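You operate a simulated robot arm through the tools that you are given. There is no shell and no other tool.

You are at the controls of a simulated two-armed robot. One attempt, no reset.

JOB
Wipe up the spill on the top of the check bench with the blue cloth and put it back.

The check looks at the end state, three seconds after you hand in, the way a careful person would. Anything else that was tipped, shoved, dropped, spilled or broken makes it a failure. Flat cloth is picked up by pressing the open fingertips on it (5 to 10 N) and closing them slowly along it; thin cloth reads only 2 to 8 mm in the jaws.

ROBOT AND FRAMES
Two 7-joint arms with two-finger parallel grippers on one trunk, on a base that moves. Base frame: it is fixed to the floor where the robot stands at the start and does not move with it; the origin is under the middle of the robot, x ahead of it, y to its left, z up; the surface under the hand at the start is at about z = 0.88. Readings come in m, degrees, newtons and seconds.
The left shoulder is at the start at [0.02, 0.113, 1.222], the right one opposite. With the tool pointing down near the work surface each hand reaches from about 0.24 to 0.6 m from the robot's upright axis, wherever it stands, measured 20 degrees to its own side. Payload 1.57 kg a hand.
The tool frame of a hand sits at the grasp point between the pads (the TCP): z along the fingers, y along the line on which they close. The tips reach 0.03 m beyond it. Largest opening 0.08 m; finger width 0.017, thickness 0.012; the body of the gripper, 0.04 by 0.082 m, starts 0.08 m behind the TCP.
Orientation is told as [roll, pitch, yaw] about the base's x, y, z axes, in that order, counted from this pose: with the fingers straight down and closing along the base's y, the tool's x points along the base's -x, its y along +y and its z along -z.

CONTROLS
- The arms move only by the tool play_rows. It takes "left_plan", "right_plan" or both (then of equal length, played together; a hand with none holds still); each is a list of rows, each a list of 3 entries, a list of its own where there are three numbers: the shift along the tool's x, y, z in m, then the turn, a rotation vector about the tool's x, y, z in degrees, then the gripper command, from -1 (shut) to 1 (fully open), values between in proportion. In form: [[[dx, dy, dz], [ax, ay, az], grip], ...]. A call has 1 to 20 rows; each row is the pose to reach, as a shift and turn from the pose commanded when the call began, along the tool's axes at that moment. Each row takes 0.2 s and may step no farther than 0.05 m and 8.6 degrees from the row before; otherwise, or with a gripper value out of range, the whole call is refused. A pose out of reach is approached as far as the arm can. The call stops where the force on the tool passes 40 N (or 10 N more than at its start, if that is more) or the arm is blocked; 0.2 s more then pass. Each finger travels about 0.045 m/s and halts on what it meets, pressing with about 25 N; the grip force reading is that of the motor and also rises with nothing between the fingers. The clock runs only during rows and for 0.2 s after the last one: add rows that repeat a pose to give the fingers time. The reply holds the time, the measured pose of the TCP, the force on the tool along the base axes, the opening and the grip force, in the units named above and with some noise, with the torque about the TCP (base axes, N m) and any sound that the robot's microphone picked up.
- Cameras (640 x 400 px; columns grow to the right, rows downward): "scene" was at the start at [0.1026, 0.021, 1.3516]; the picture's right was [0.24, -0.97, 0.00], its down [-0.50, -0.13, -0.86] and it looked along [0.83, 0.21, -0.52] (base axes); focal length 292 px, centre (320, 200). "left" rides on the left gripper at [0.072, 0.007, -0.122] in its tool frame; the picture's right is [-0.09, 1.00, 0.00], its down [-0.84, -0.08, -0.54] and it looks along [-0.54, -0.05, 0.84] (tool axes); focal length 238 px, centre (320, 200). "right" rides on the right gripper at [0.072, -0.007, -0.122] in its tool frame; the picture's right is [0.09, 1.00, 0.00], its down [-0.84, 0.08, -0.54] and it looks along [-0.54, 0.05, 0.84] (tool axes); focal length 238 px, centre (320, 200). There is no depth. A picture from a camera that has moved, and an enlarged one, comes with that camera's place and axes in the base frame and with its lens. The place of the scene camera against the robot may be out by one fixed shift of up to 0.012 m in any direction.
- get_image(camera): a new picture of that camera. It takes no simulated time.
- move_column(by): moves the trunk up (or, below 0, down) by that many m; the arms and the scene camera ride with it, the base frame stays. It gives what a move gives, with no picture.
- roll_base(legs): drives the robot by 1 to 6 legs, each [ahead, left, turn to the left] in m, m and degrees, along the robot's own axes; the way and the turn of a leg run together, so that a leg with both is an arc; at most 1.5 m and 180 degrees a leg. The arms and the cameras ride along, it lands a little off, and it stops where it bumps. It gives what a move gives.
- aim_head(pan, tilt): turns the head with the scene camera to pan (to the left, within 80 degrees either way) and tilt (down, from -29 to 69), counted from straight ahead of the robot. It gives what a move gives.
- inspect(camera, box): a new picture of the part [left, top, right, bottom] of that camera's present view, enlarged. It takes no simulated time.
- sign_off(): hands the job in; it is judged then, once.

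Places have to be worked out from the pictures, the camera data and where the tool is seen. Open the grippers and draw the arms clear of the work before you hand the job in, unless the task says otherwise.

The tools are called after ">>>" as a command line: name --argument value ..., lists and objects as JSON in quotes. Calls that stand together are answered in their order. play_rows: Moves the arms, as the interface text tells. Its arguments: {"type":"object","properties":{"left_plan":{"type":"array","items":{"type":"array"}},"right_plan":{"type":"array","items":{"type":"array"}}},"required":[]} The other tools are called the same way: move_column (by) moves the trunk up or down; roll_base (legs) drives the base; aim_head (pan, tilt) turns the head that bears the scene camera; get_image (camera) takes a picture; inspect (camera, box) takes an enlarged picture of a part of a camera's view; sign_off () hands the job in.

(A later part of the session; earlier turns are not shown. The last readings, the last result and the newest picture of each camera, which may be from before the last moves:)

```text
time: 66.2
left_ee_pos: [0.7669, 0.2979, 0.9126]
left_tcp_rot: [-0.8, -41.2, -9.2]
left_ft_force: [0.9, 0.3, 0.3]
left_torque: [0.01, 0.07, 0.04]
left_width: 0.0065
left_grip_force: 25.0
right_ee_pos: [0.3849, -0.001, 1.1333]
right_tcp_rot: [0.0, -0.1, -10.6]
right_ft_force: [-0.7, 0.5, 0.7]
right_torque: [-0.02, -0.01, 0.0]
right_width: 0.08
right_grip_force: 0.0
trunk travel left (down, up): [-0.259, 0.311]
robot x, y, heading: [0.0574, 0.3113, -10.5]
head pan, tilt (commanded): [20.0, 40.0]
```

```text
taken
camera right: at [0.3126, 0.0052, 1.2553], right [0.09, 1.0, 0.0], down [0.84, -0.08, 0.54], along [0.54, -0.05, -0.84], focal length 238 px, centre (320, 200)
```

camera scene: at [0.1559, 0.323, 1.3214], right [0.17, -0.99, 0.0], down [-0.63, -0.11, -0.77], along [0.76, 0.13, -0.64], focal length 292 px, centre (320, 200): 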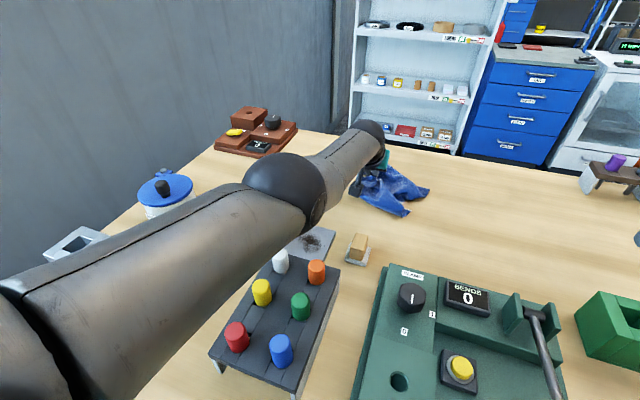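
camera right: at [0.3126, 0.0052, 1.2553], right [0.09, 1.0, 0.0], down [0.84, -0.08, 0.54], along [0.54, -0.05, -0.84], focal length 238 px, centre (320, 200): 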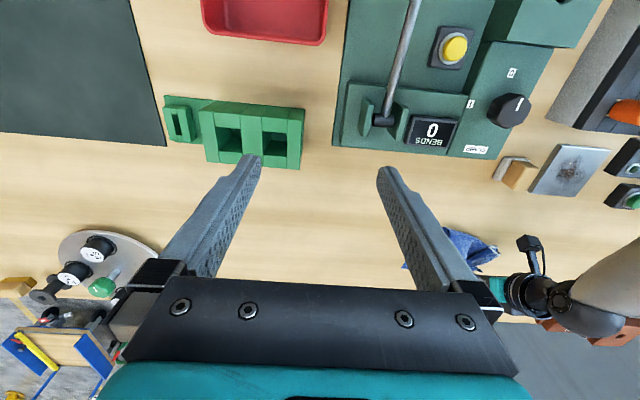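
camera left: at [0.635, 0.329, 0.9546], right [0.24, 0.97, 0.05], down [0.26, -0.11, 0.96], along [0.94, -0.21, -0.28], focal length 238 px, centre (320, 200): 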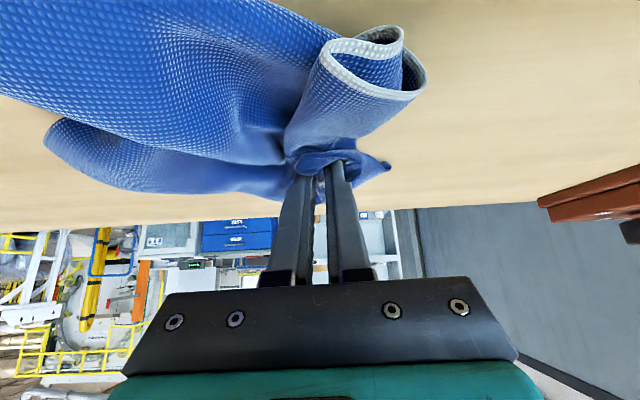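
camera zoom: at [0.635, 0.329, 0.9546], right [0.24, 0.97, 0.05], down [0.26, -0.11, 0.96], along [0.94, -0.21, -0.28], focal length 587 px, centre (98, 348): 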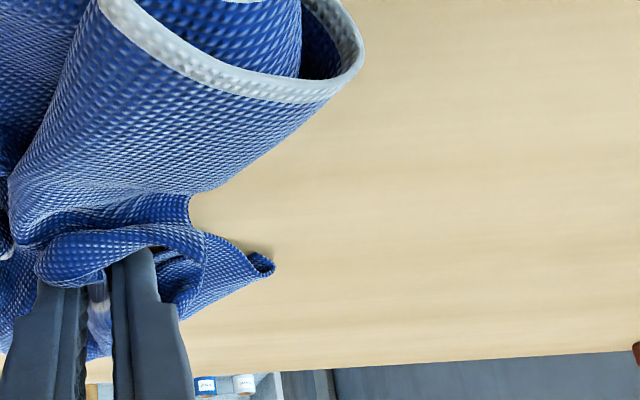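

The left part of the spill is gone as far as visible. I back off along the tool axis out of the far limit, then look at what lies under the cloth's right side.

>>> play_rows --left_plan '[[[0, 0, -0.01], [0, 0, 0], -1], [[0, 0, -0.02], [0, 0, 0], -1], [[0, 0, -0.03], [0, 0, 0], -1], [[-0.006, 0, -0.05], [0, 0, 0], -1], [[-0.02, 0, -0.07], [0, 0, 0], -1], [[-0.035, 0, -0.09], [0, 0, 0], -1], [[-0.05, 0, -0.11], [0, 0, 0], -1], [[-0.05, 0, -0.11], [0, 0, 0], -1]]'

>>> get_image --camera "scene"

>>> inspect --camera "scene" --box '[300, 140, 450, 230]'

>>> get_image --camera "left"

```text
time: 68.0
left_ee_pos: [0.7359, 0.3031, 1.0254]
left_tcp_rot: [-0.7, -40.8, -9.0]
left_ft_force: [0.0, 0.0, -0.3]
left_torque: [0.0, 0.03, 0.02]
left_width: 0.0065
left_grip_force: 24.9
right_ee_pos: [0.3848, -0.0001, 1.1333]
right_tcp_rot: [0.0, 0.0, -10.5]
right_ft_force: [0.3, -0.5, -0.4]
right_torque: [0.04, 0.01, 0.02]
right_width: 0.0797
right_grip_force: 0.0
trunk travel left (down, up): [-0.259, 0.311]
robot x, y, heading: [0.0547, 0.3133, -10.5]
head pan, tilt (commanded): [20.0, 40.0]
```

```text
taken
camera scene: at [0.1566, 0.3239, 1.3219], right [0.17, -0.99, 0.0], down [-0.63, -0.11, -0.77], along [0.76, 0.13, -0.64], focal length 292 px, centre (320, 200)
```

scene: 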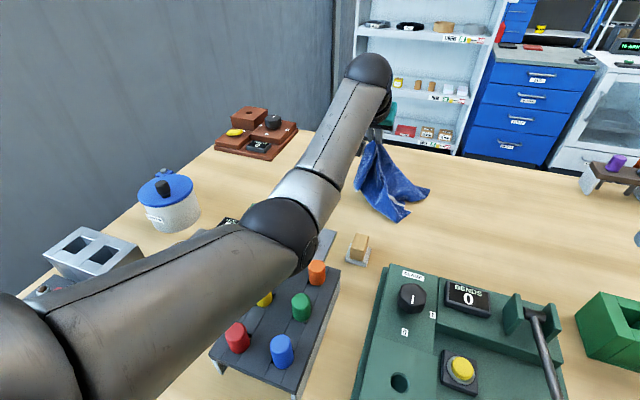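

```text
4.27 times, centred on (375, 185) of scene
camera zoom: at [0.1566, 0.3239, 1.3219], right [0.17, -0.99, 0.0], down [-0.63, -0.11, -0.77], along [0.76, 0.13, -0.64], focal length 1246 px, centre (85, 264)
```

zoom: 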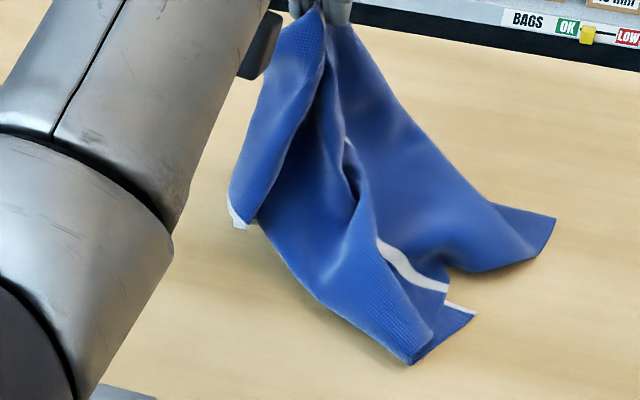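

```text
taken
camera left: at [0.6031, 0.3351, 1.0692], right [0.24, 0.97, 0.05], down [0.26, -0.11, 0.96], along [0.94, -0.21, -0.28], focal length 238 px, centre (320, 200)
```

left: 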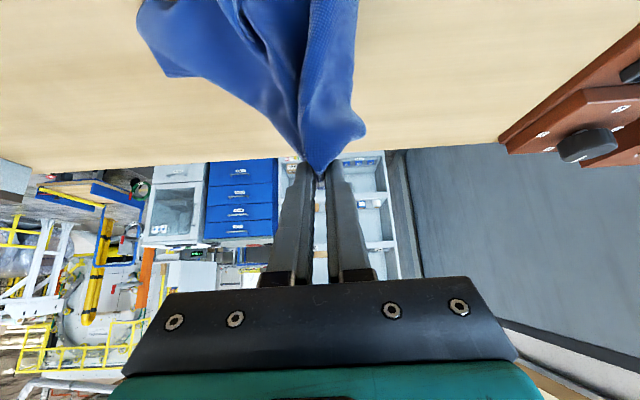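

The visible area is clean; the rest is beneath the hanging cloth. I lift fully and swing left to see the whole spill site.

>>> play_rows --left_plan '[[[-0.0213, 0, -0.0245], [0, 0, 0], -1], [[-0.0426, 0, -0.049], [0, 0, 0], -1], [[-0.064, 0, -0.0736], [0, 0, 0], -1], [[-0.0853, 0, -0.0981], [0, 0, 0], -1], [[-0.1017, 0, -0.117], [0, 0, 0], -1], [[-0.1017, 0.04, -0.117], [0, 0, 0], -1], [[-0.1017, 0.08, -0.117], [0, 0, 0], -1], [[-0.1017, 0.12, -0.117], [0, 0, 0], -1], [[-0.1017, 0.12, -0.117], [0, 0, 0], -1], [[-0.1017, 0.12, -0.117], [0, 0, 0], -1]]'

>>> get_image --camera "scene"

>>> inspect --camera "scene" --box '[300, 140, 420, 220]'

>>> get_image --camera "right"

```text
time: 70.2
left_ee_pos: [0.7532, 0.4253, 1.1795]
left_tcp_rot: [-0.8, -41.0, -9.1]
left_ft_force: [-0.6, -0.1, -0.4]
left_torque: [-0.02, 0.03, 0.0]
left_width: 0.0064
left_grip_force: 25.3
right_ee_pos: [0.3847, -0.0005, 1.1348]
right_tcp_rot: [0.0, 0.1, -10.5]
right_ft_force: [0.4, 0.3, -0.1]
right_torque: [0.02, -0.02, -0.03]
right_width: 0.0799
right_grip_force: 0.1
trunk travel left (down, up): [-0.259, 0.311]
robot x, y, heading: [0.0564, 0.3153, -10.5]
head pan, tilt (commanded): [20.0, 40.0]
```

```text
taken
camera scene: at [0.1566, 0.324, 1.3219], right [0.17, -0.99, 0.0], down [-0.63, -0.11, -0.77], along [0.76, 0.13, -0.64], focal length 292 px, centre (320, 200)
```

scene: 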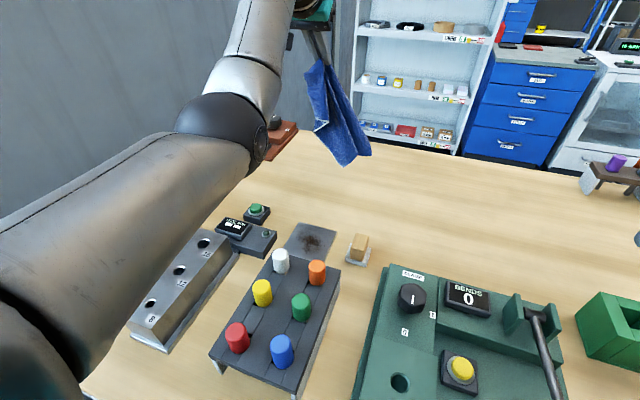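

```text
5.00 times, centred on (360, 180) of scene
camera zoom: at [0.1566, 0.324, 1.3219], right [0.17, -0.99, 0.0], down [-0.63, -0.11, -0.77], along [0.76, 0.13, -0.64], focal length 1461 px, centre (120, 300)
```

zoom: 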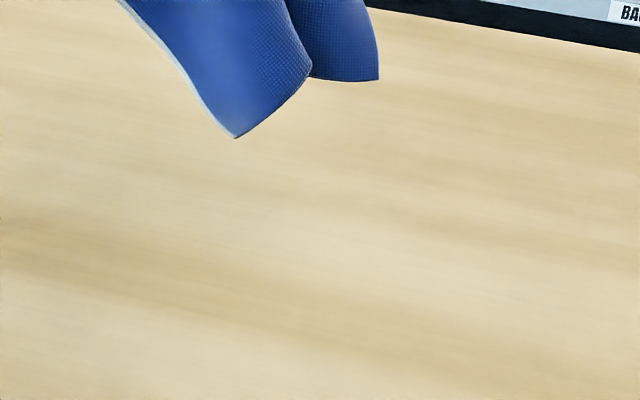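

```text
taken
camera right: at [0.3133, 0.0062, 1.2559], right [0.09, 1.0, 0.0], down [0.84, -0.08, 0.54], along [0.54, -0.05, -0.84], focal length 238 px, centre (320, 200)
```

right: 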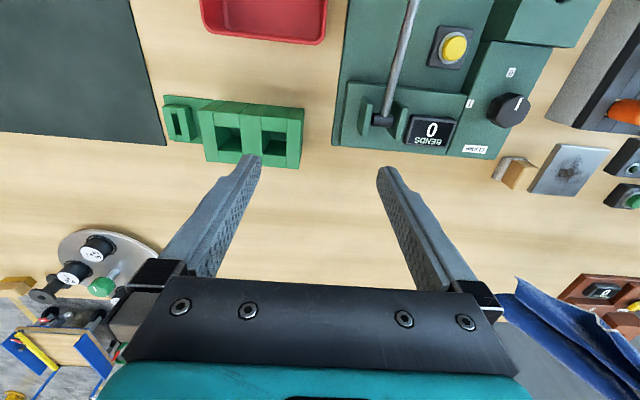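

The spill site now looks clean in the scene view. I check it from the right hand camera too, for any faint remnant.

>>> inspect --camera "right" --box '[410, 170, 560, 290]'

>>> inspect --camera "scene" --box '[320, 155, 400, 215]'

>>> get_image --camera "left"

```text
3.33 times, centred on (485, 230) of right
camera zoom: at [0.3133, 0.0062, 1.2559], right [0.09, 1.0, 0.0], down [0.84, -0.08, 0.54], along [0.54, -0.05, -0.84], focal length 794 px, centre (-230, 100)
```

zoom: 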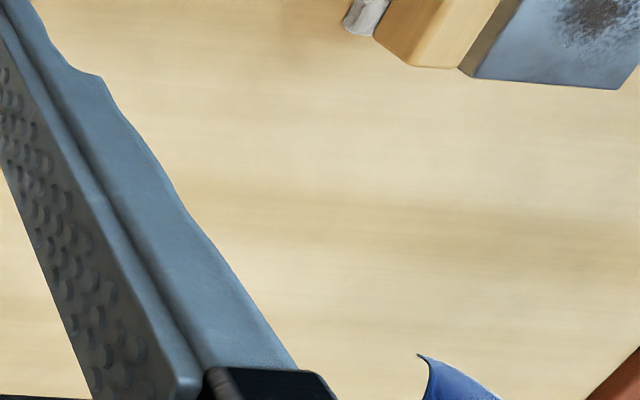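

```text
6.67 times, centred on (360, 185) of scene
camera zoom: at [0.1566, 0.324, 1.3219], right [0.17, -0.99, 0.0], down [-0.63, -0.11, -0.77], along [0.76, 0.13, -0.64], focal length 1948 px, centre (53, 300)
```

zoom: 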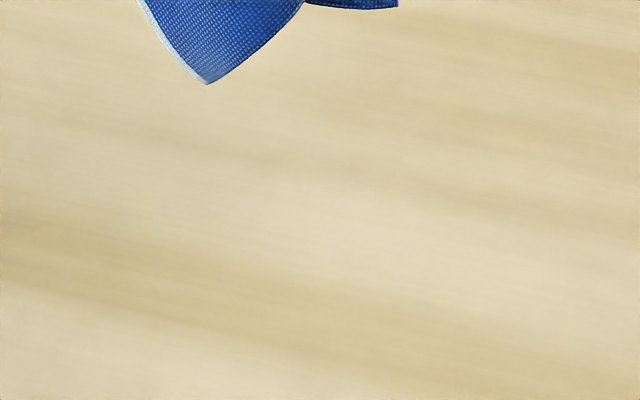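

```text
taken
camera left: at [0.6217, 0.4567, 1.2242], right [0.24, 0.97, 0.05], down [0.26, -0.11, 0.96], along [0.94, -0.21, -0.28], focal length 238 px, centre (320, 200)
```

left: 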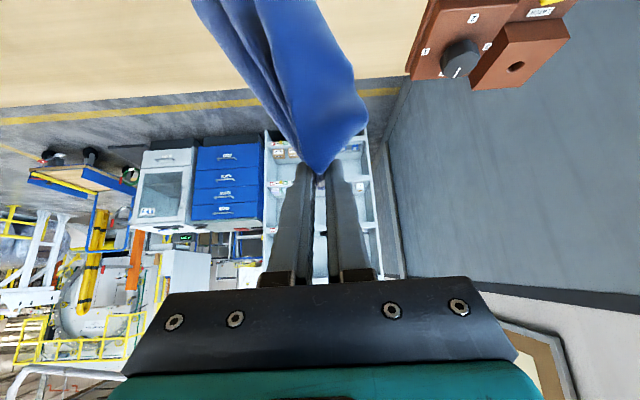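

Clean from both views. Now I put the cloth back: I drive right 0.31 m with the cloth hanging clear, so that the left arm can lay it at its original place (centre about (0.657, 0.006)).

>>> roll_base --legs '[[0, -0.31, 0]]'

>>> get_image --camera "scene"

>>> get_image --camera "left"

>>> get_image --camera "right"

```text
time: 72.3
left_ee_pos: [0.6962, 0.1219, 1.1799]
left_tcp_rot: [-0.8, -40.9, -9.1]
left_ft_force: [-0.3, -0.1, -0.2]
left_torque: [0.03, -0.01, 0.01]
left_width: 0.0065
left_grip_force: 25.1
right_ee_pos: [0.3287, -0.3032, 1.1332]
right_tcp_rot: [0.0, 0.0, -10.5]
right_ft_force: [0.4, 0.0, 1.0]
right_torque: [0.0, -0.01, 0.03]
right_width: 0.0802
right_grip_force: 0.0
trunk travel left (down, up): [-0.259, 0.311]
robot x, y, heading: [-0.0014, 0.0129, -10.7]
head pan, tilt (commanded): [20.0, 40.0]
```

```text
taken
camera scene: at [0.1008, 0.0208, 1.3219], right [0.17, -0.99, 0.0], down [-0.63, -0.11, -0.77], along [0.76, 0.13, -0.64], focal length 292 px, centre (320, 200)
```

scene: 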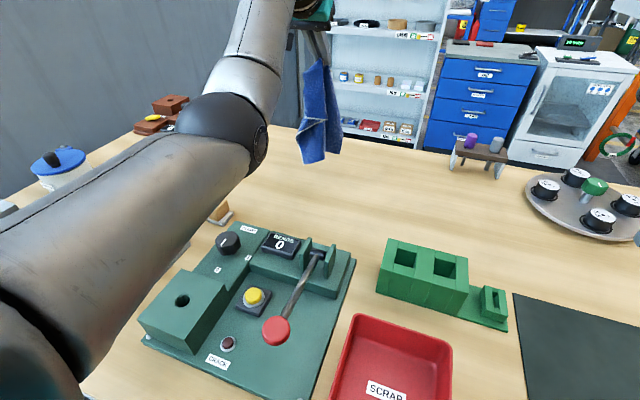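

```text
taken
camera left: at [0.5659, 0.1534, 1.2242], right [0.24, 0.97, 0.05], down [0.26, -0.11, 0.96], along [0.94, -0.21, -0.28], focal length 238 px, centre (320, 200)
```

left: 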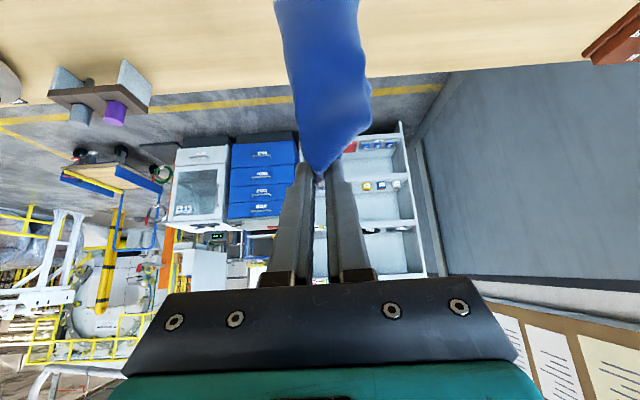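

```text
taken
camera right: at [0.2576, -0.2969, 1.2557], right [0.09, 1.0, 0.0], down [0.84, -0.08, 0.54], along [0.54, -0.05, -0.84], focal length 238 px, centre (320, 200)
```

right: 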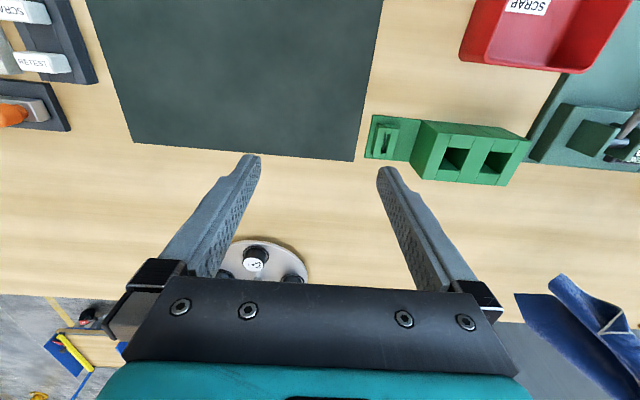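

The hand is at bench coordinates about 0.245 along, 0.663 deep. I move it right to above the cloth's original right edge, still at height.

>>> play_rows --left_plan '[[[0.0038, -0.041, -0.0033], [0, 0, 0], -1], [[0.0075, -0.082, -0.0066], [0, 0, 0], -1], [[0.0113, -0.123, -0.0099], [0, 0, 0], -1], [[0.0151, -0.164, -0.0131], [0, 0, 0], -1], [[0.0188, -0.205, -0.0164], [0, 0, 0], -1], [[0.0226, -0.245, -0.0197], [0, 0, 0], -1], [[0.0226, -0.245, -0.0197], [0, 0, 0], -1], [[0.0226, -0.245, -0.0197], [0, 0, 0], -1]]'

>>> get_image --camera "scene"

>>> get_image --camera "right"

```text
time: 74.1
left_ee_pos: [0.6257, -0.115, 1.1829]
left_tcp_rot: [-0.8, -40.9, -9.1]
left_ft_force: [0.6, -0.2, -0.2]
left_torque: [0.0, 0.02, -0.02]
left_width: 0.0065
left_grip_force: 25.0
right_ee_pos: [0.3297, -0.3026, 1.1334]
right_tcp_rot: [0.0, -0.1, -10.4]
right_ft_force: [0.0, 0.1, -0.7]
right_torque: [0.02, 0.01, 0.0]
right_width: 0.0802
right_grip_force: 0.0
trunk travel left (down, up): [-0.259, 0.311]
robot x, y, heading: [0.0059, 0.0086, -10.2]
head pan, tilt (commanded): [20.0, 40.0]
```

```text
taken
camera scene: at [0.1009, 0.0213, 1.3219], right [0.17, -0.99, 0.0], down [-0.63, -0.11, -0.77], along [0.76, 0.13, -0.64], focal length 292 px, centre (320, 200)
```

scene: 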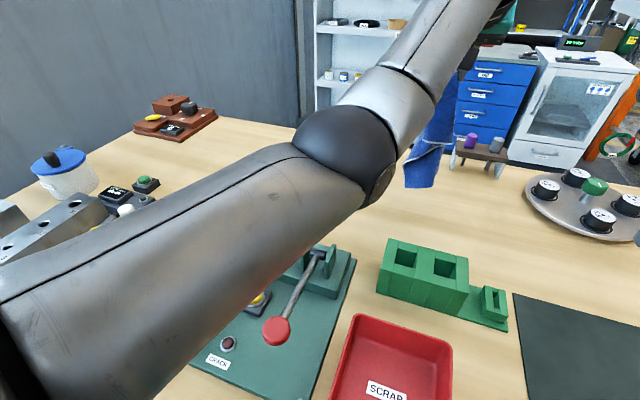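

```text
taken
camera right: at [0.2576, -0.2964, 1.2559], right [0.09, 1.0, 0.0], down [0.84, -0.08, 0.54], along [0.54, -0.05, -0.84], focal length 238 px, centre (320, 200)
```

right: 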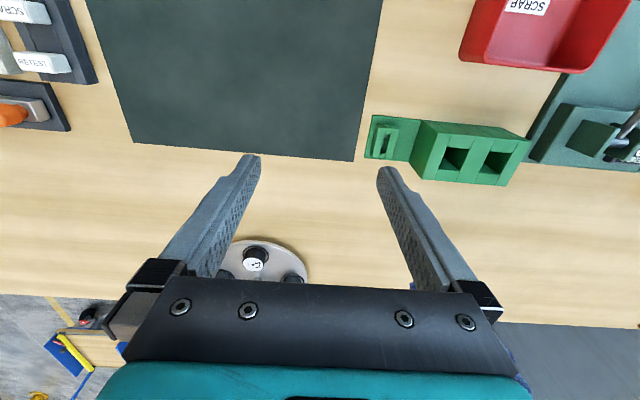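

The hand is right above the original right edge with the cloth hanging. I lower it slowly in an arc to the left so the cloth lays down from right to left in its place.

>>> play_rows --left_plan '[[[0.0157, 0, 0.0181], [0, 0, 0], -1], [[0.0315, 0, 0.0362], [0, 0, 0], -1], [[0.0338, 0.02, 0.0389], [0, 0, 0], -1], [[0.0361, 0.04, 0.0415], [0, 0, 0], -1], [[0.0404, 0.059, 0.0464], [0, 0, 0], -1], [[0.0446, 0.078, 0.0513], [0, 0, 0], -1], [[0.0512, 0.095, 0.0589], [0, 0, 0], -1], [[0.0577, 0.112, 0.0664], [0, 0, 0], -1], [[0.0663, 0.127, 0.0762], [0, 0, 0], -1], [[0.0748, 0.142, 0.086], [0, 0, 0], -1], [[0.085, 0.155, 0.0977], [0, 0, 0], -1], [[0.0951, 0.168, 0.1094], [0, 0, 0], -1], [[0.1066, 0.179, 0.1226], [0, 0, 0], -1], [[0.1181, 0.19, 0.1358], [0, 0, 0], -1], [[0.1296, 0.198, 0.149], [0, 0, 0], -1], [[0.141, 0.206, 0.1623], [0, 0, 0], -1], [[0.1496, 0.214, 0.1767], [0, 0, 0], -1], [[0.1582, 0.222, 0.1911], [0, 0, 0], -1], [[0.1621, 0.225, 0.1956], [0, 0, 0], -1], [[0.1621, 0.225, 0.1956], [0, 0, 0], -1]]'

>>> get_image --camera "scene"

>>> get_image --camera "left"

>>> get_image --camera "right"

```text
time: 78.3
left_ee_pos: [0.6691, 0.1046, 0.9266]
left_tcp_rot: [-0.9, -40.9, -9.1]
left_ft_force: [0.0, -0.5, -0.4]
left_torque: [0.01, -0.01, 0.0]
left_width: 0.0065
left_grip_force: 24.7
right_ee_pos: [0.3288, -0.3025, 1.1344]
right_tcp_rot: [0.0, 0.1, -10.4]
right_ft_force: [0.1, -0.2, 0.0]
right_torque: [0.01, -0.01, -0.02]
right_width: 0.0801
right_grip_force: 0.1
trunk travel left (down, up): [-0.259, 0.311]
robot x, y, heading: [0.0035, 0.0066, -10.3]
head pan, tilt (commanded): [20.0, 40.0]
```

```text
taken
camera scene: at [0.1009, 0.0214, 1.3219], right [0.17, -0.99, 0.0], down [-0.63, -0.11, -0.77], along [0.76, 0.13, -0.64], focal length 292 px, centre (320, 200)
```

scene: 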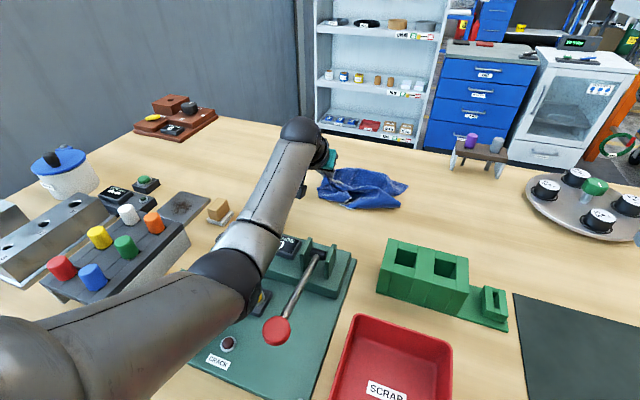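

```text
taken
camera left: at [0.5378, 0.1361, 0.9702], right [0.24, 0.97, 0.05], down [0.26, -0.11, 0.96], along [0.94, -0.21, -0.28], focal length 238 px, centre (320, 200)
```

left: 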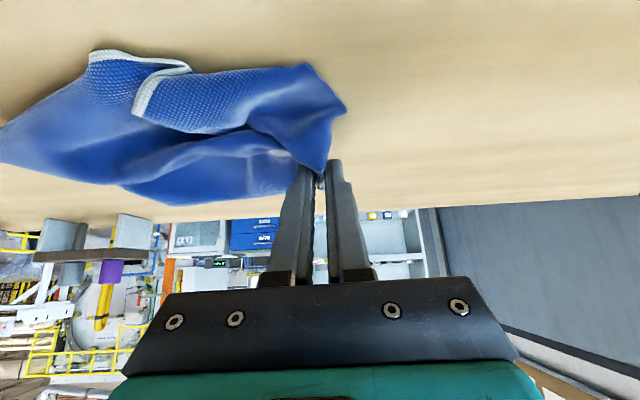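

```text
taken
camera right: at [0.2577, -0.2963, 1.2559], right [0.09, 1.0, 0.0], down [0.84, -0.08, 0.54], along [0.54, -0.05, -0.84], focal length 238 px, centre (320, 200)
```

right: 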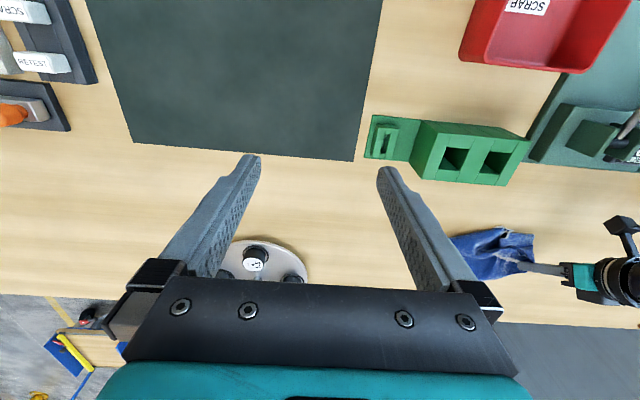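

>>> inspect --camera "scene" --box '[290, 140, 430, 230]'

>>> inspect --camera "left" --box '[0, 20, 380, 230]'

```text
4.44 times, centred on (360, 185) of scene
camera zoom: at [0.1009, 0.0214, 1.3219], right [0.17, -0.99, 0.0], down [-0.63, -0.11, -0.77], along [0.76, 0.13, -0.64], focal length 1298 px, centre (142, 267)
```

zoom: 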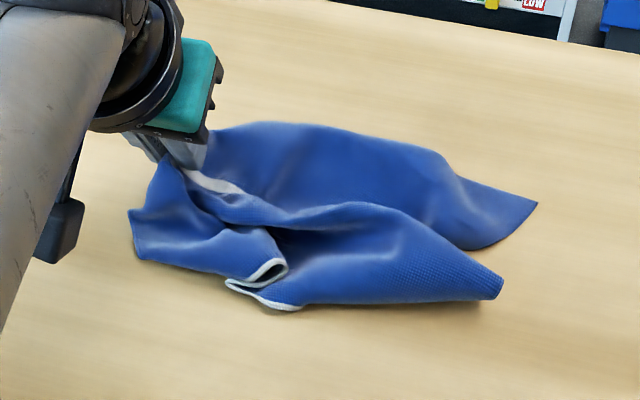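

```text
1.68 times, centred on (190, 125) of left
camera zoom: at [0.5378, 0.1361, 0.9702], right [0.24, 0.97, 0.05], down [0.26, -0.11, 0.96], along [0.94, -0.21, -0.28], focal length 401 px, centre (539, 326)
```

zoom: 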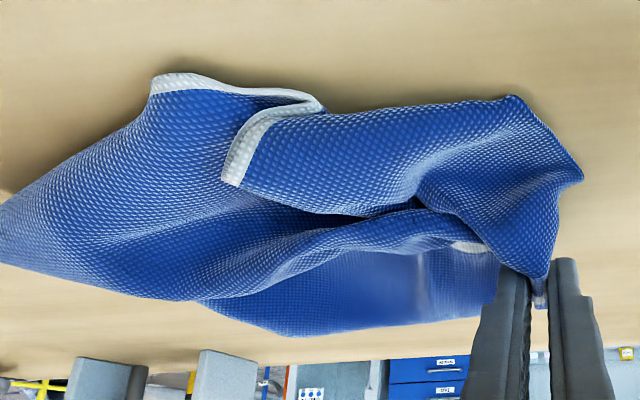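

The cloth lies in its place but partly folded (near half bunched, near-right corner at about (0.64, -0.08) instead of (0.51, -0.09)). I lower to light contact and open the fingers slowly to let the gather spread, then lift away to see it.

>>> play_rows --left_plan '[[[0.0045, 0, 0.0052], [0, 0, 0], -1], [[0.0088, 0, 0.0101], [0, 0, 0], -1], [[0.0088, 0, 0.0101], [0, 0, 0], -0.8], [[0.0088, 0, 0.0101], [0, 0, 0], -0.6], [[0.0088, 0, 0.0101], [0, 0, 0], -0.4], [[0.0088, 0, 0.0101], [0, 0, 0], -0.2], [[0.0088, 0, 0.0101], [0, 0, 0], 0], [[0.0088, 0, 0.0101], [0, 0, 0], 0.2], [[0.0088, 0, 0.0101], [0, 0, 0], 0.4], [[0.0088, 0, 0.0101], [0, 0, 0], 0.4]]'

>>> get_image --camera "left"

```text
time: 80.5
left_ee_pos: [0.6692, 0.1039, 0.9129]
left_tcp_rot: [-0.8, -40.8, -9.0]
left_ft_force: [0.1, 0.8, 0.4]
left_torque: [-0.03, 0.0, 0.03]
left_width: 0.0555
left_grip_force: 0.1
right_ee_pos: [0.3292, -0.303, 1.1347]
right_tcp_rot: [-0.1, 0.0, -10.4]
right_ft_force: [0.2, 0.2, -0.1]
right_torque: [-0.04, 0.0, -0.01]
right_width: 0.0801
right_grip_force: 0.1
trunk travel left (down, up): [-0.259, 0.311]
robot x, y, heading: [-0.0004, 0.0104, -10.5]
head pan, tilt (commanded): [20.0, 40.0]
```

```text
taken
camera left: at [0.5373, 0.1354, 0.9568], right [0.24, 0.97, 0.05], down [0.26, -0.11, 0.96], along [0.94, -0.21, -0.28], focal length 238 px, centre (320, 200)
```

left: 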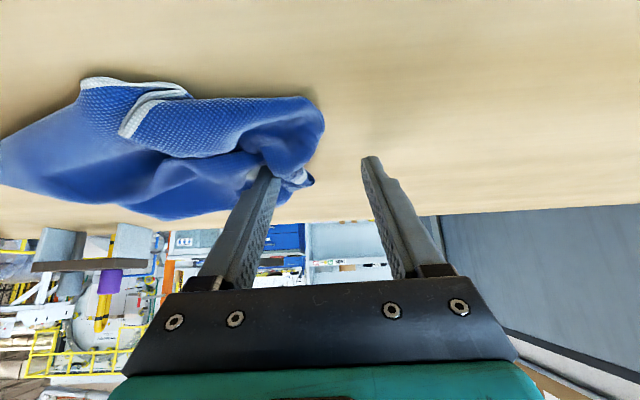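

The cloth is released. I lift the hand straight up, then swing it upright and back to look down on the cloth with its camera.

>>> play_rows --left_plan '[[[-0.0164, 0, -0.0189], [0, 0, 0], 0.4], [[-0.0328, 0, -0.0378], [0, 0, 0], 0.4], [[-0.0656, 0, -0.0755], [0, 0, 0], 0.4], [[-0.0575, -0.015, -0.1068], [0, 6.8, 0], 0.4], [[-0.0494, -0.03, -0.1382], [0, 13.6, 0], 0.4], [[-0.0413, -0.045, -0.1695], [0, 20.4, 0], 0.4], [[-0.0332, -0.06, -0.2008], [0, 27.2, 0], 0.4], [[-0.0251, -0.075, -0.2322], [0, 34, 0], 0.4], [[-0.017, -0.09, -0.2635], [0, 40.8, 0], 0.4], [[-0.017, -0.09, -0.2635], [0, 40.8, 0], 0.4]]'

>>> get_image --camera "left"

>>> get_image --camera "scene"

```text
time: 82.7
left_ee_pos: [0.4998, 0.0445, 1.1222]
left_tcp_rot: [-0.6, 0.0, -9.6]
left_ft_force: [0.2, 0.5, -0.9]
left_torque: [0.01, 0.0, 0.01]
left_width: 0.056
left_grip_force: 0.0
right_ee_pos: [0.3299, -0.3028, 1.1334]
right_tcp_rot: [-0.1, 0.0, -10.3]
right_ft_force: [0.0, -0.7, 0.1]
right_torque: [-0.01, 0.0, 0.01]
right_width: 0.0798
right_grip_force: 0.0
trunk travel left (down, up): [-0.259, 0.311]
robot x, y, heading: [0.0041, 0.0112, -10.1]
head pan, tilt (commanded): [20.0, 40.0]
```

```text
taken
camera left: at [0.43, 0.0659, 1.2432], right [0.26, 0.97, -0.01], down [0.81, -0.21, 0.54], along [0.52, -0.15, -0.84], focal length 238 px, centre (320, 200)
```

left: 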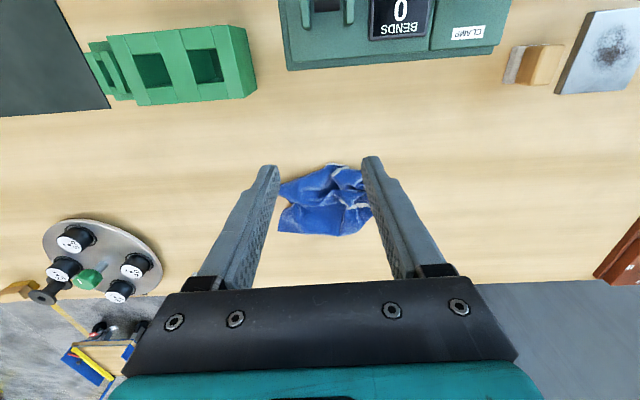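

```text
taken
camera scene: at [0.1011, 0.0217, 1.3219], right [0.17, -0.99, 0.0], down [-0.63, -0.11, -0.77], along [0.76, 0.13, -0.64], focal length 292 px, centre (320, 200)
```

scene: 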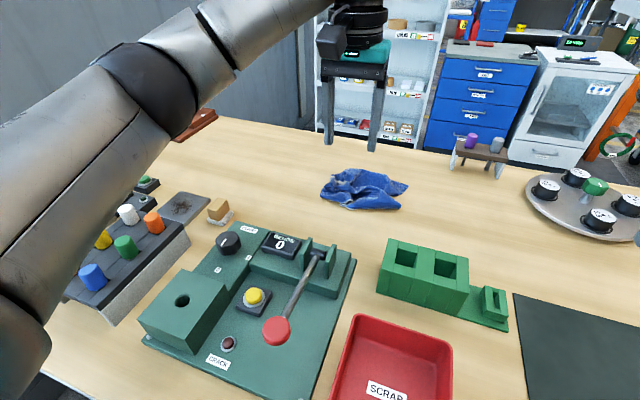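

The cloth is released but crumpled into a smallish heap. I zoom in on it to see how the layers lie.

>>> inspect --camera "left" --box '[250, 140, 400, 260]'

>>> inspect --camera "scene" --box '[300, 150, 430, 225]'

```text
3.33 times, centred on (325, 200) of left
camera zoom: at [0.43, 0.0659, 1.2432], right [0.26, 0.97, -0.01], down [0.81, -0.21, 0.54], along [0.52, -0.15, -0.84], focal length 794 px, centre (303, 200)
```

zoom: 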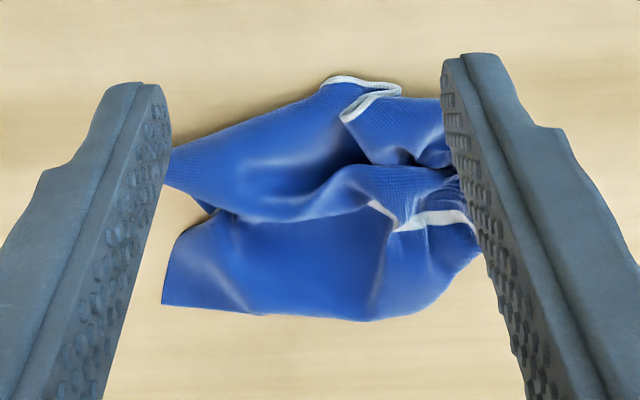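

```text
4.92 times, centred on (365, 188) of scene
camera zoom: at [0.1011, 0.0217, 1.3219], right [0.17, -0.99, 0.0], down [-0.63, -0.11, -0.77], along [0.76, 0.13, -0.64], focal length 1438 px, centre (98, 262)
```

zoom: 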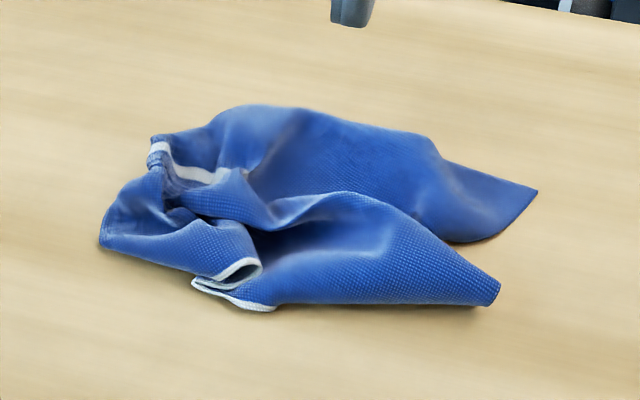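

The heap is centred where it should be (about 0.645 deep, 0.127 along), but it covers only about half its original area. To spread it properly I'll use both hands on the near edge; first I drive left 0.11 m so the two shoulders line up with the cloth's two sides.

>>> roll_base --legs '[[0, 0.11, 0]]'

>>> aim_head --pan 0 --tilt 42

>>> get_image --camera "scene"

>>> inspect --camera "scene" --box '[260, 130, 400, 220]'

>>> get_image --camera "right"

```text
time: 83.9
left_ee_pos: [0.5207, 0.1543, 1.1221]
left_tcp_rot: [-0.7, -0.1, -9.6]
left_ft_force: [1.1, 0.4, 0.7]
left_torque: [-0.04, 0.01, 0.01]
left_width: 0.0561
left_grip_force: 0.1
right_ee_pos: [0.3491, -0.194, 1.1339]
right_tcp_rot: [0.0, -0.1, -10.4]
right_ft_force: [0.6, 0.1, -0.3]
right_torque: [-0.02, -0.01, -0.01]
right_width: 0.0799
right_grip_force: 0.0
trunk travel left (down, up): [-0.259, 0.311]
robot x, y, heading: [0.0228, 0.1204, -10.5]
head pan, tilt (commanded): [20.0, 40.0]
```

```text
time: 84.7
left_ee_pos: [0.5208, 0.1519, 1.1232]
left_tcp_rot: [-0.6, -0.2, -9.6]
left_ft_force: [-0.6, 0.2, 1.3]
left_torque: [0.03, -0.01, 0.0]
left_width: 0.0557
left_grip_force: 0.1
right_ee_pos: [0.3499, -0.1939, 1.1332]
right_tcp_rot: [0.0, -0.1, -10.4]
right_ft_force: [-0.2, -0.1, 0.0]
right_torque: [0.02, 0.02, -0.02]
right_width: 0.0801
right_grip_force: 0.1
trunk travel left (down, up): [-0.259, 0.311]
robot x, y, heading: [0.019, 0.1184, -10.5]
head pan, tilt (commanded): [0.0, 42.0]
```

```text
taken
camera scene: at [0.1193, 0.1008, 1.319], right [-0.18, -0.98, 0.0], down [-0.66, 0.12, -0.74], along [0.73, -0.13, -0.67], focal length 292 px, centre (320, 200)
```

scene: 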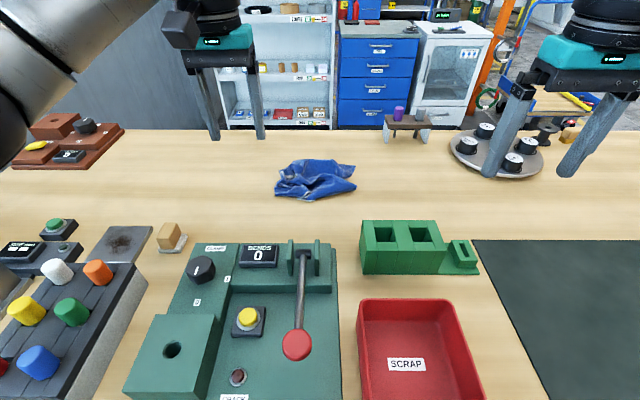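

```text
4.44 times, centred on (330, 175) of scene
camera zoom: at [0.1193, 0.1008, 1.319], right [-0.18, -0.98, 0.0], down [-0.66, 0.12, -0.74], along [0.73, -0.13, -0.67], focal length 1298 px, centre (276, 311)
```

zoom: 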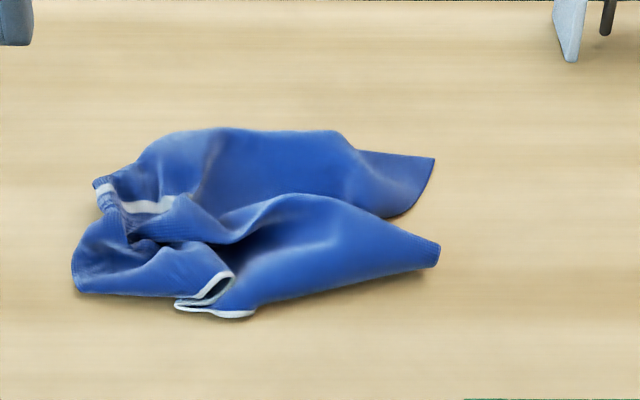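

```text
taken
camera right: at [0.2778, -0.1878, 1.2559], right [0.09, 1.0, 0.0], down [0.84, -0.08, 0.54], along [0.54, -0.05, -0.84], focal length 238 px, centre (320, 200)
```

right: 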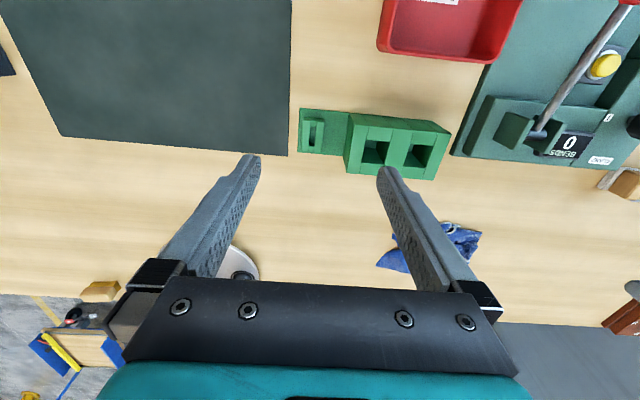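

In this square-on view the near-left quarter is folded over as a flap (hem facing right) and the near-right part forms a lobe. I bring the left hand, tilted only 20° to stay well clear of the fixtures, to hover over the flap at about 0.583 deep and 0.168 along.

>>> play_rows --left_plan '[[[-0.0192, -0.015, 0.0326], [-0.1, -4, 0.2], 0], [[-0.0384, -0.03, 0.0652], [-0.2, -8, 0.3], 0], [[-0.0576, -0.045, 0.0978], [-0.4, -12, 0.5], 0], [[-0.0768, -0.06, 0.1304], [-0.5, -16, 0.6], 0], [[-0.096, -0.075, 0.16], [-0.6, -20, 0.8], 0], [[-0.096, -0.075, 0.16], [-0.6, -20, 0.8], 0]]'

>>> get_image --camera "left"

>>> inspect --camera "scene" --box '[220, 100, 420, 240]'

```text
time: 86.1
left_ee_pos: [0.6001, 0.0615, 0.9627]
left_tcp_rot: [0.1, -20.2, -10.4]
left_ft_force: [-0.5, -0.4, -0.5]
left_torque: [-0.02, 0.03, 0.0]
left_width: 0.04
left_grip_force: 0.1
right_ee_pos: [0.3489, -0.1956, 1.1341]
right_tcp_rot: [0.0, -0.1, -10.4]
right_ft_force: [-0.2, 1.0, 0.4]
right_torque: [-0.03, 0.02, -0.01]
right_width: 0.08
right_grip_force: 0.0
trunk travel left (down, up): [-0.259, 0.311]
robot x, y, heading: [0.0211, 0.1234, -10.3]
head pan, tilt (commanded): [0.0, 42.0]
```

```text
taken
camera left: at [0.4936, 0.089, 1.0513], right [0.26, 0.96, 0.03], down [0.57, -0.18, 0.8], along [0.77, -0.19, -0.6], focal length 238 px, centre (320, 200)
```

left: 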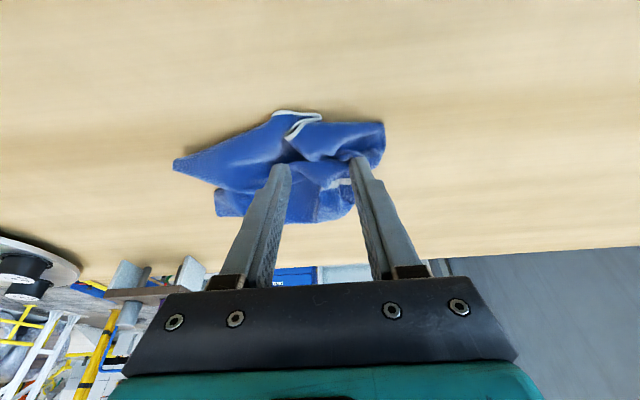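

```text
2.86 times, centred on (320, 170) of scene
camera zoom: at [0.1192, 0.1008, 1.319], right [-0.18, -0.98, 0.0], down [-0.66, 0.12, -0.74], along [0.73, -0.13, -0.67], focal length 835 px, centre (320, 286)
```

zoom: 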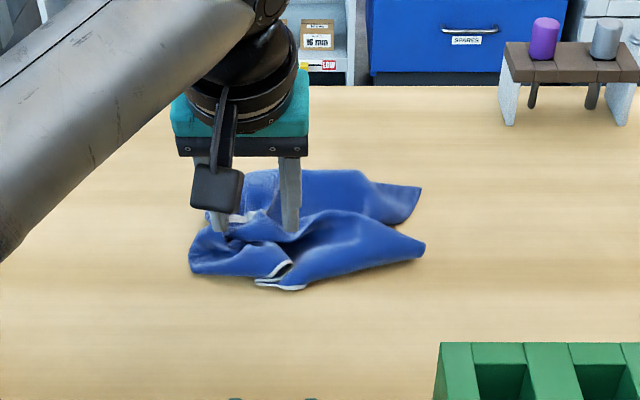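

From the hand camera the flap spans about 0.16–0.22 along and 0.58–0.62 deep. I centre the jaws on it and go down to just above it.

>>> play_rows --left_plan '[[[-0.015, 0.011, 0.0055], [0, 0, 0], -0.125], [[-0.0099, 0.011, 0.0196], [0, 0, 0], -0.125], [[-0.0047, 0.011, 0.0337], [0, 0, 0], -0.125], [[-0.0047, 0.011, 0.0337], [0, 0, 0], -0.125]]'

>>> get_image --camera "left"

```text
time: 87.1
left_ee_pos: [0.6196, 0.0674, 0.9352]
left_tcp_rot: [0.1, -20.2, -10.2]
left_ft_force: [-0.1, 0.4, 0.0]
left_torque: [-0.02, 0.03, 0.01]
left_width: 0.0348
left_grip_force: 0.0
right_ee_pos: [0.3488, -0.1941, 1.1339]
right_tcp_rot: [0.0, 0.1, -10.4]
right_ft_force: [-0.2, -0.7, 0.4]
right_torque: [0.01, -0.01, 0.04]
right_width: 0.0801
right_grip_force: 0.0
trunk travel left (down, up): [-0.259, 0.311]
robot x, y, heading: [0.0244, 0.1222, -10.4]
head pan, tilt (commanded): [0.0, 42.0]
```

```text
taken
camera left: at [0.5125, 0.0964, 1.023], right [0.26, 0.96, 0.03], down [0.57, -0.18, 0.8], along [0.77, -0.19, -0.6], focal length 238 px, centre (320, 200)
```

left: 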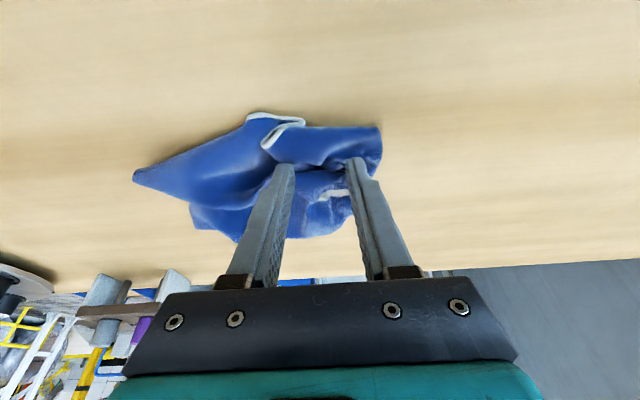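

The tips straddle the flap. I go down gently and watch the force.

>>> play_rows --left_plan '[[[0.007, 0, 0.0017], [0, 0, 0], -0.125], [[0.0084, 0, 0.0055], [0, 0, 0], -0.125], [[0.0097, 0, 0.0092], [0, 0, 0], -0.125], [[0.0107, 0, 0.012], [0, 0, 0], -0.125], [[0.0107, 0, 0.012], [0, 0, 0], -0.125]]'

```text
time: 88.3
left_ee_pos: [0.6147, 0.0691, 0.9172]
left_tcp_rot: [0.2, -20.0, -10.2]
left_ft_force: [0.4, -0.1, 0.7]
left_torque: [0.02, 0.0, -0.01]
left_width: 0.0349
left_grip_force: 0.0
right_ee_pos: [0.3481, -0.1951, 1.1337]
right_tcp_rot: [0.0, 0.0, -10.4]
right_ft_force: [0.2, 0.0, -0.2]
right_torque: [0.0, -0.01, -0.03]
right_width: 0.0799
right_grip_force: 0.0
trunk travel left (down, up): [-0.259, 0.311]
robot x, y, heading: [0.0208, 0.1174, -10.6]
head pan, tilt (commanded): [0.0, 42.0]
```

Light touch at most. I go down 4 mm more.

>>> play_rows --left_plan '[[[0.0007, 0, 0.0019], [0, 0, 0], -0.125], [[0.0014, 0, 0.0038], [0, 0, 0], -0.125], [[0.0014, 0, 0.0038], [0, 0, 0], -0.125]]'

>>> get_image --camera "left"

```text
time: 89.1
left_ee_pos: [0.6145, 0.0697, 0.9144]
left_tcp_rot: [0.1, -20.2, -10.2]
left_ft_force: [0.6, 0.3, 0.7]
left_torque: [-0.04, -0.02, -0.01]
left_width: 0.035
left_grip_force: 0.0
right_ee_pos: [0.3491, -0.195, 1.1341]
right_tcp_rot: [0.0, -0.1, -10.4]
right_ft_force: [-0.1, 0.8, -0.4]
right_torque: [-0.02, 0.05, -0.02]
right_width: 0.0801
right_grip_force: 0.0
trunk travel left (down, up): [-0.259, 0.311]
robot x, y, heading: [0.0233, 0.118, -10.3]
head pan, tilt (commanded): [0.0, 42.0]
```

```text
taken
camera left: at [0.5072, 0.0978, 1.0031], right [0.26, 0.96, 0.03], down [0.58, -0.18, 0.8], along [0.77, -0.19, -0.6], focal length 238 px, centre (320, 200)
```

left: 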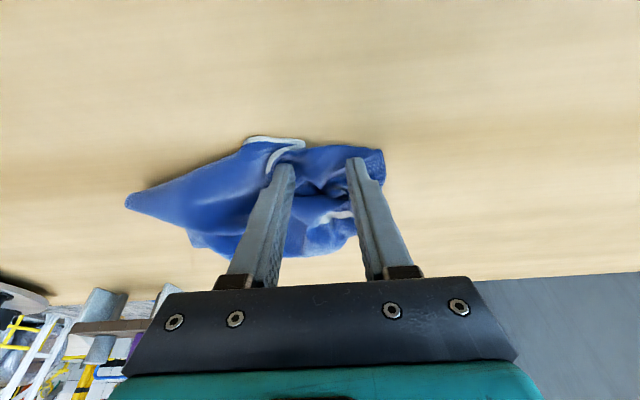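

Tips are on the flap, force still small. I press a little more and then close slowly.

>>> play_rows --left_plan '[[[0.0009, 0, 0.0023], [0, 0, 0], -0.125], [[0.0012, 0, 0.0033], [0, 0, 0], -0.125], [[0.0012, 0, 0.0033], [0, 0, 0], -0.125]]'

```text
time: 89.9
left_ee_pos: [0.6144, 0.069, 0.9129]
left_tcp_rot: [0.0, -20.4, -10.2]
left_ft_force: [-0.3, 0.9, 13.1]
left_torque: [-0.19, -0.03, 0.01]
left_width: 0.0345
left_grip_force: 0.1
right_ee_pos: [0.3485, -0.1943, 1.1342]
right_tcp_rot: [0.0, 0.0, -10.4]
right_ft_force: [-0.1, -0.2, -0.3]
right_torque: [-0.02, -0.05, -0.03]
right_width: 0.0801
right_grip_force: 0.1
trunk travel left (down, up): [-0.259, 0.311]
robot x, y, heading: [0.0221, 0.1187, -10.3]
head pan, tilt (commanded): [0.0, 42.0]
```

13 N, so I ease off nearly a millimetre and close the fingers slowly on the flap.

>>> play_rows --left_plan '[[[-0.0003, 0, -0.0009], [0, 0, 0], -0.2], [[-0.0003, 0, -0.0009], [0, 0, 0], -0.28], [[-0.0003, 0, -0.0009], [0, 0, 0], -0.36], [[-0.0003, 0, -0.0009], [0, 0, 0], -0.44], [[-0.0003, 0, -0.0009], [0, 0, 0], -0.52], [[-0.0003, 0, -0.0009], [0, 0, 0], -0.6], [[-0.0003, 0, -0.0009], [0, 0, 0], -0.68], [[-0.0003, 0, -0.0009], [0, 0, 0], -0.76], [[-0.0003, 0, -0.0009], [0, 0, 0], -0.84], [[-0.0003, 0, -0.0009], [0, 0, 0], -0.92], [[-0.0003, 0, -0.0009], [0, 0, 0], -1], [[-0.0003, 0, -0.0009], [0, 0, 0], -1], [[-0.0003, 0, -0.0009], [0, 0, 0], -1]]'

>>> get_image --camera "left"

>>> inspect --camera "scene" --box '[220, 100, 420, 240]'

```text
time: 92.7
left_ee_pos: [0.6153, 0.0707, 0.9136]
left_tcp_rot: [0.1, -20.2, -10.3]
left_ft_force: [1.1, 1.1, 14.4]
left_torque: [0.0, -0.08, -0.01]
left_width: 0.0031
left_grip_force: 24.2
right_ee_pos: [0.3478, -0.1935, 1.133]
right_tcp_rot: [0.0, -0.2, -10.3]
right_ft_force: [-0.2, 1.0, -0.4]
right_torque: [-0.02, 0.0, -0.01]
right_width: 0.0799
right_grip_force: 0.0
trunk travel left (down, up): [-0.259, 0.311]
robot x, y, heading: [0.021, 0.1184, -10.5]
head pan, tilt (commanded): [0.0, 42.0]
```

```text
taken
camera left: at [0.5066, 0.0986, 1.0017], right [0.26, 0.96, 0.03], down [0.57, -0.18, 0.8], along [0.78, -0.19, -0.6], focal length 238 px, centre (320, 200)
```

left: 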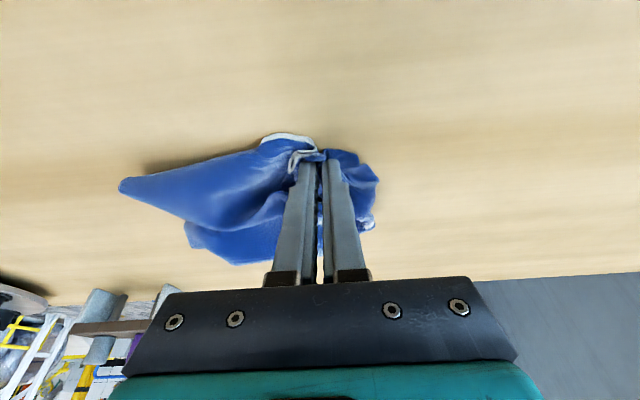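

```text
2.86 times, centred on (320, 170) of scene
camera zoom: at [0.118, 0.101, 1.3191], right [-0.18, -0.98, 0.0], down [-0.66, 0.12, -0.74], along [0.73, -0.13, -0.67], focal length 835 px, centre (320, 286)
```

zoom: 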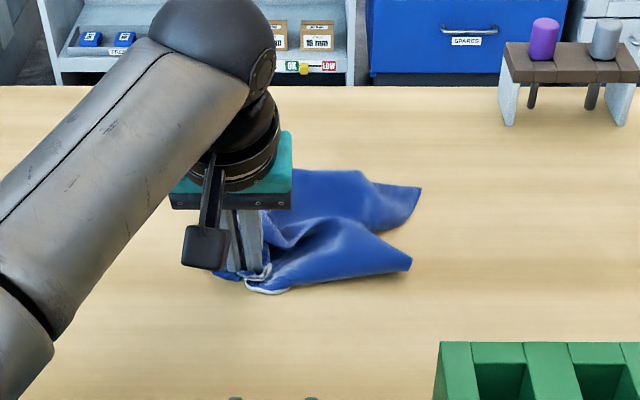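

The jaws hold the flap (3.1 mm). I lift it 4 cm and pull it left and toward the robot to open the near-left corner.

>>> play_rows --left_plan '[[[-0.0068, 0, -0.0188], [0, 0, 0], -1], [[-0.0137, 0, -0.0376], [0, 0, 0], -1], [[-0.0043, 0.0125, -0.041], [0, 0, 0], -1], [[0.0051, 0.025, -0.0444], [0, 0, 0], -1], [[0.0145, 0.0375, -0.0479], [0, 0, 0], -1], [[0.0239, 0.05, -0.0513], [0, 0, 0], -1], [[0.0333, 0.06, -0.0547], [0, 0, 0], -1], [[0.0427, 0.07, -0.0581], [0, 0, 0], -1], [[0.047, 0.07, -0.0464], [0, 0, 0], -1], [[0.0513, 0.07, -0.0346], [0, 0, 0], -1], [[0.0513, 0.07, -0.0346], [0, 0, 0], -1]]'

>>> get_image --camera "left"

>>> inspect --camera "scene" --box '[220, 100, 420, 240]'

```text
time: 95.1
left_ee_pos: [0.5677, 0.148, 0.9257]
left_tcp_rot: [0.2, -20.1, -10.3]
left_ft_force: [0.0, -0.5, -0.4]
left_torque: [-0.01, -0.01, 0.02]
left_width: 0.0028
left_grip_force: 24.3
right_ee_pos: [0.3501, -0.1943, 1.1344]
right_tcp_rot: [0.0, 0.0, -10.4]
right_ft_force: [0.3, -0.1, 0.2]
right_torque: [0.01, 0.0, 0.0]
right_width: 0.0798
right_grip_force: 0.0
trunk travel left (down, up): [-0.259, 0.311]
robot x, y, heading: [0.0203, 0.1176, -10.2]
head pan, tilt (commanded): [0.0, 42.0]
```

```text
taken
camera left: at [0.4599, 0.1764, 1.0143], right [0.26, 0.96, 0.03], down [0.58, -0.18, 0.8], along [0.77, -0.19, -0.6], focal length 238 px, centre (320, 200)
```

left: 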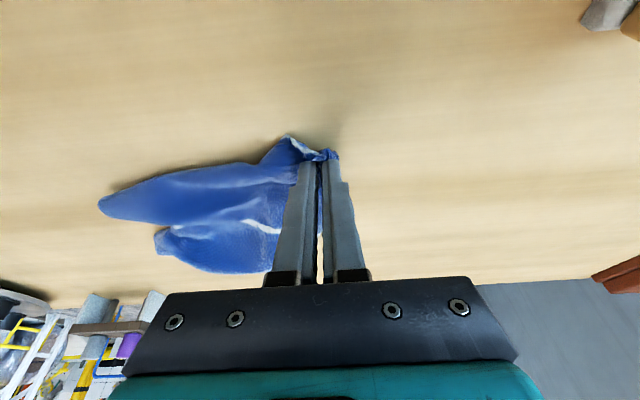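

```text
2.86 times, centred on (320, 170) of scene
camera zoom: at [0.1192, 0.1006, 1.319], right [-0.18, -0.98, 0.0], down [-0.66, 0.12, -0.74], along [0.73, -0.13, -0.67], focal length 835 px, centre (320, 286)
```

zoom: 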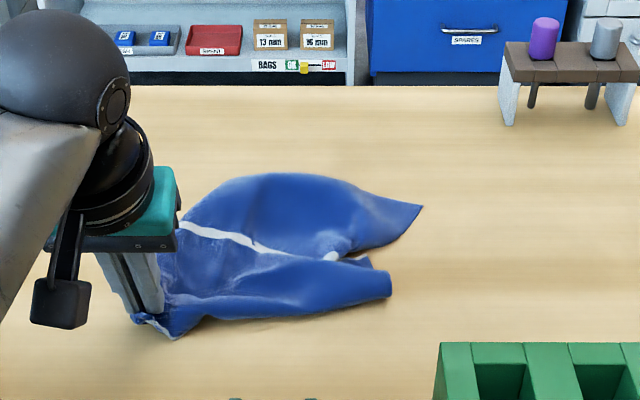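

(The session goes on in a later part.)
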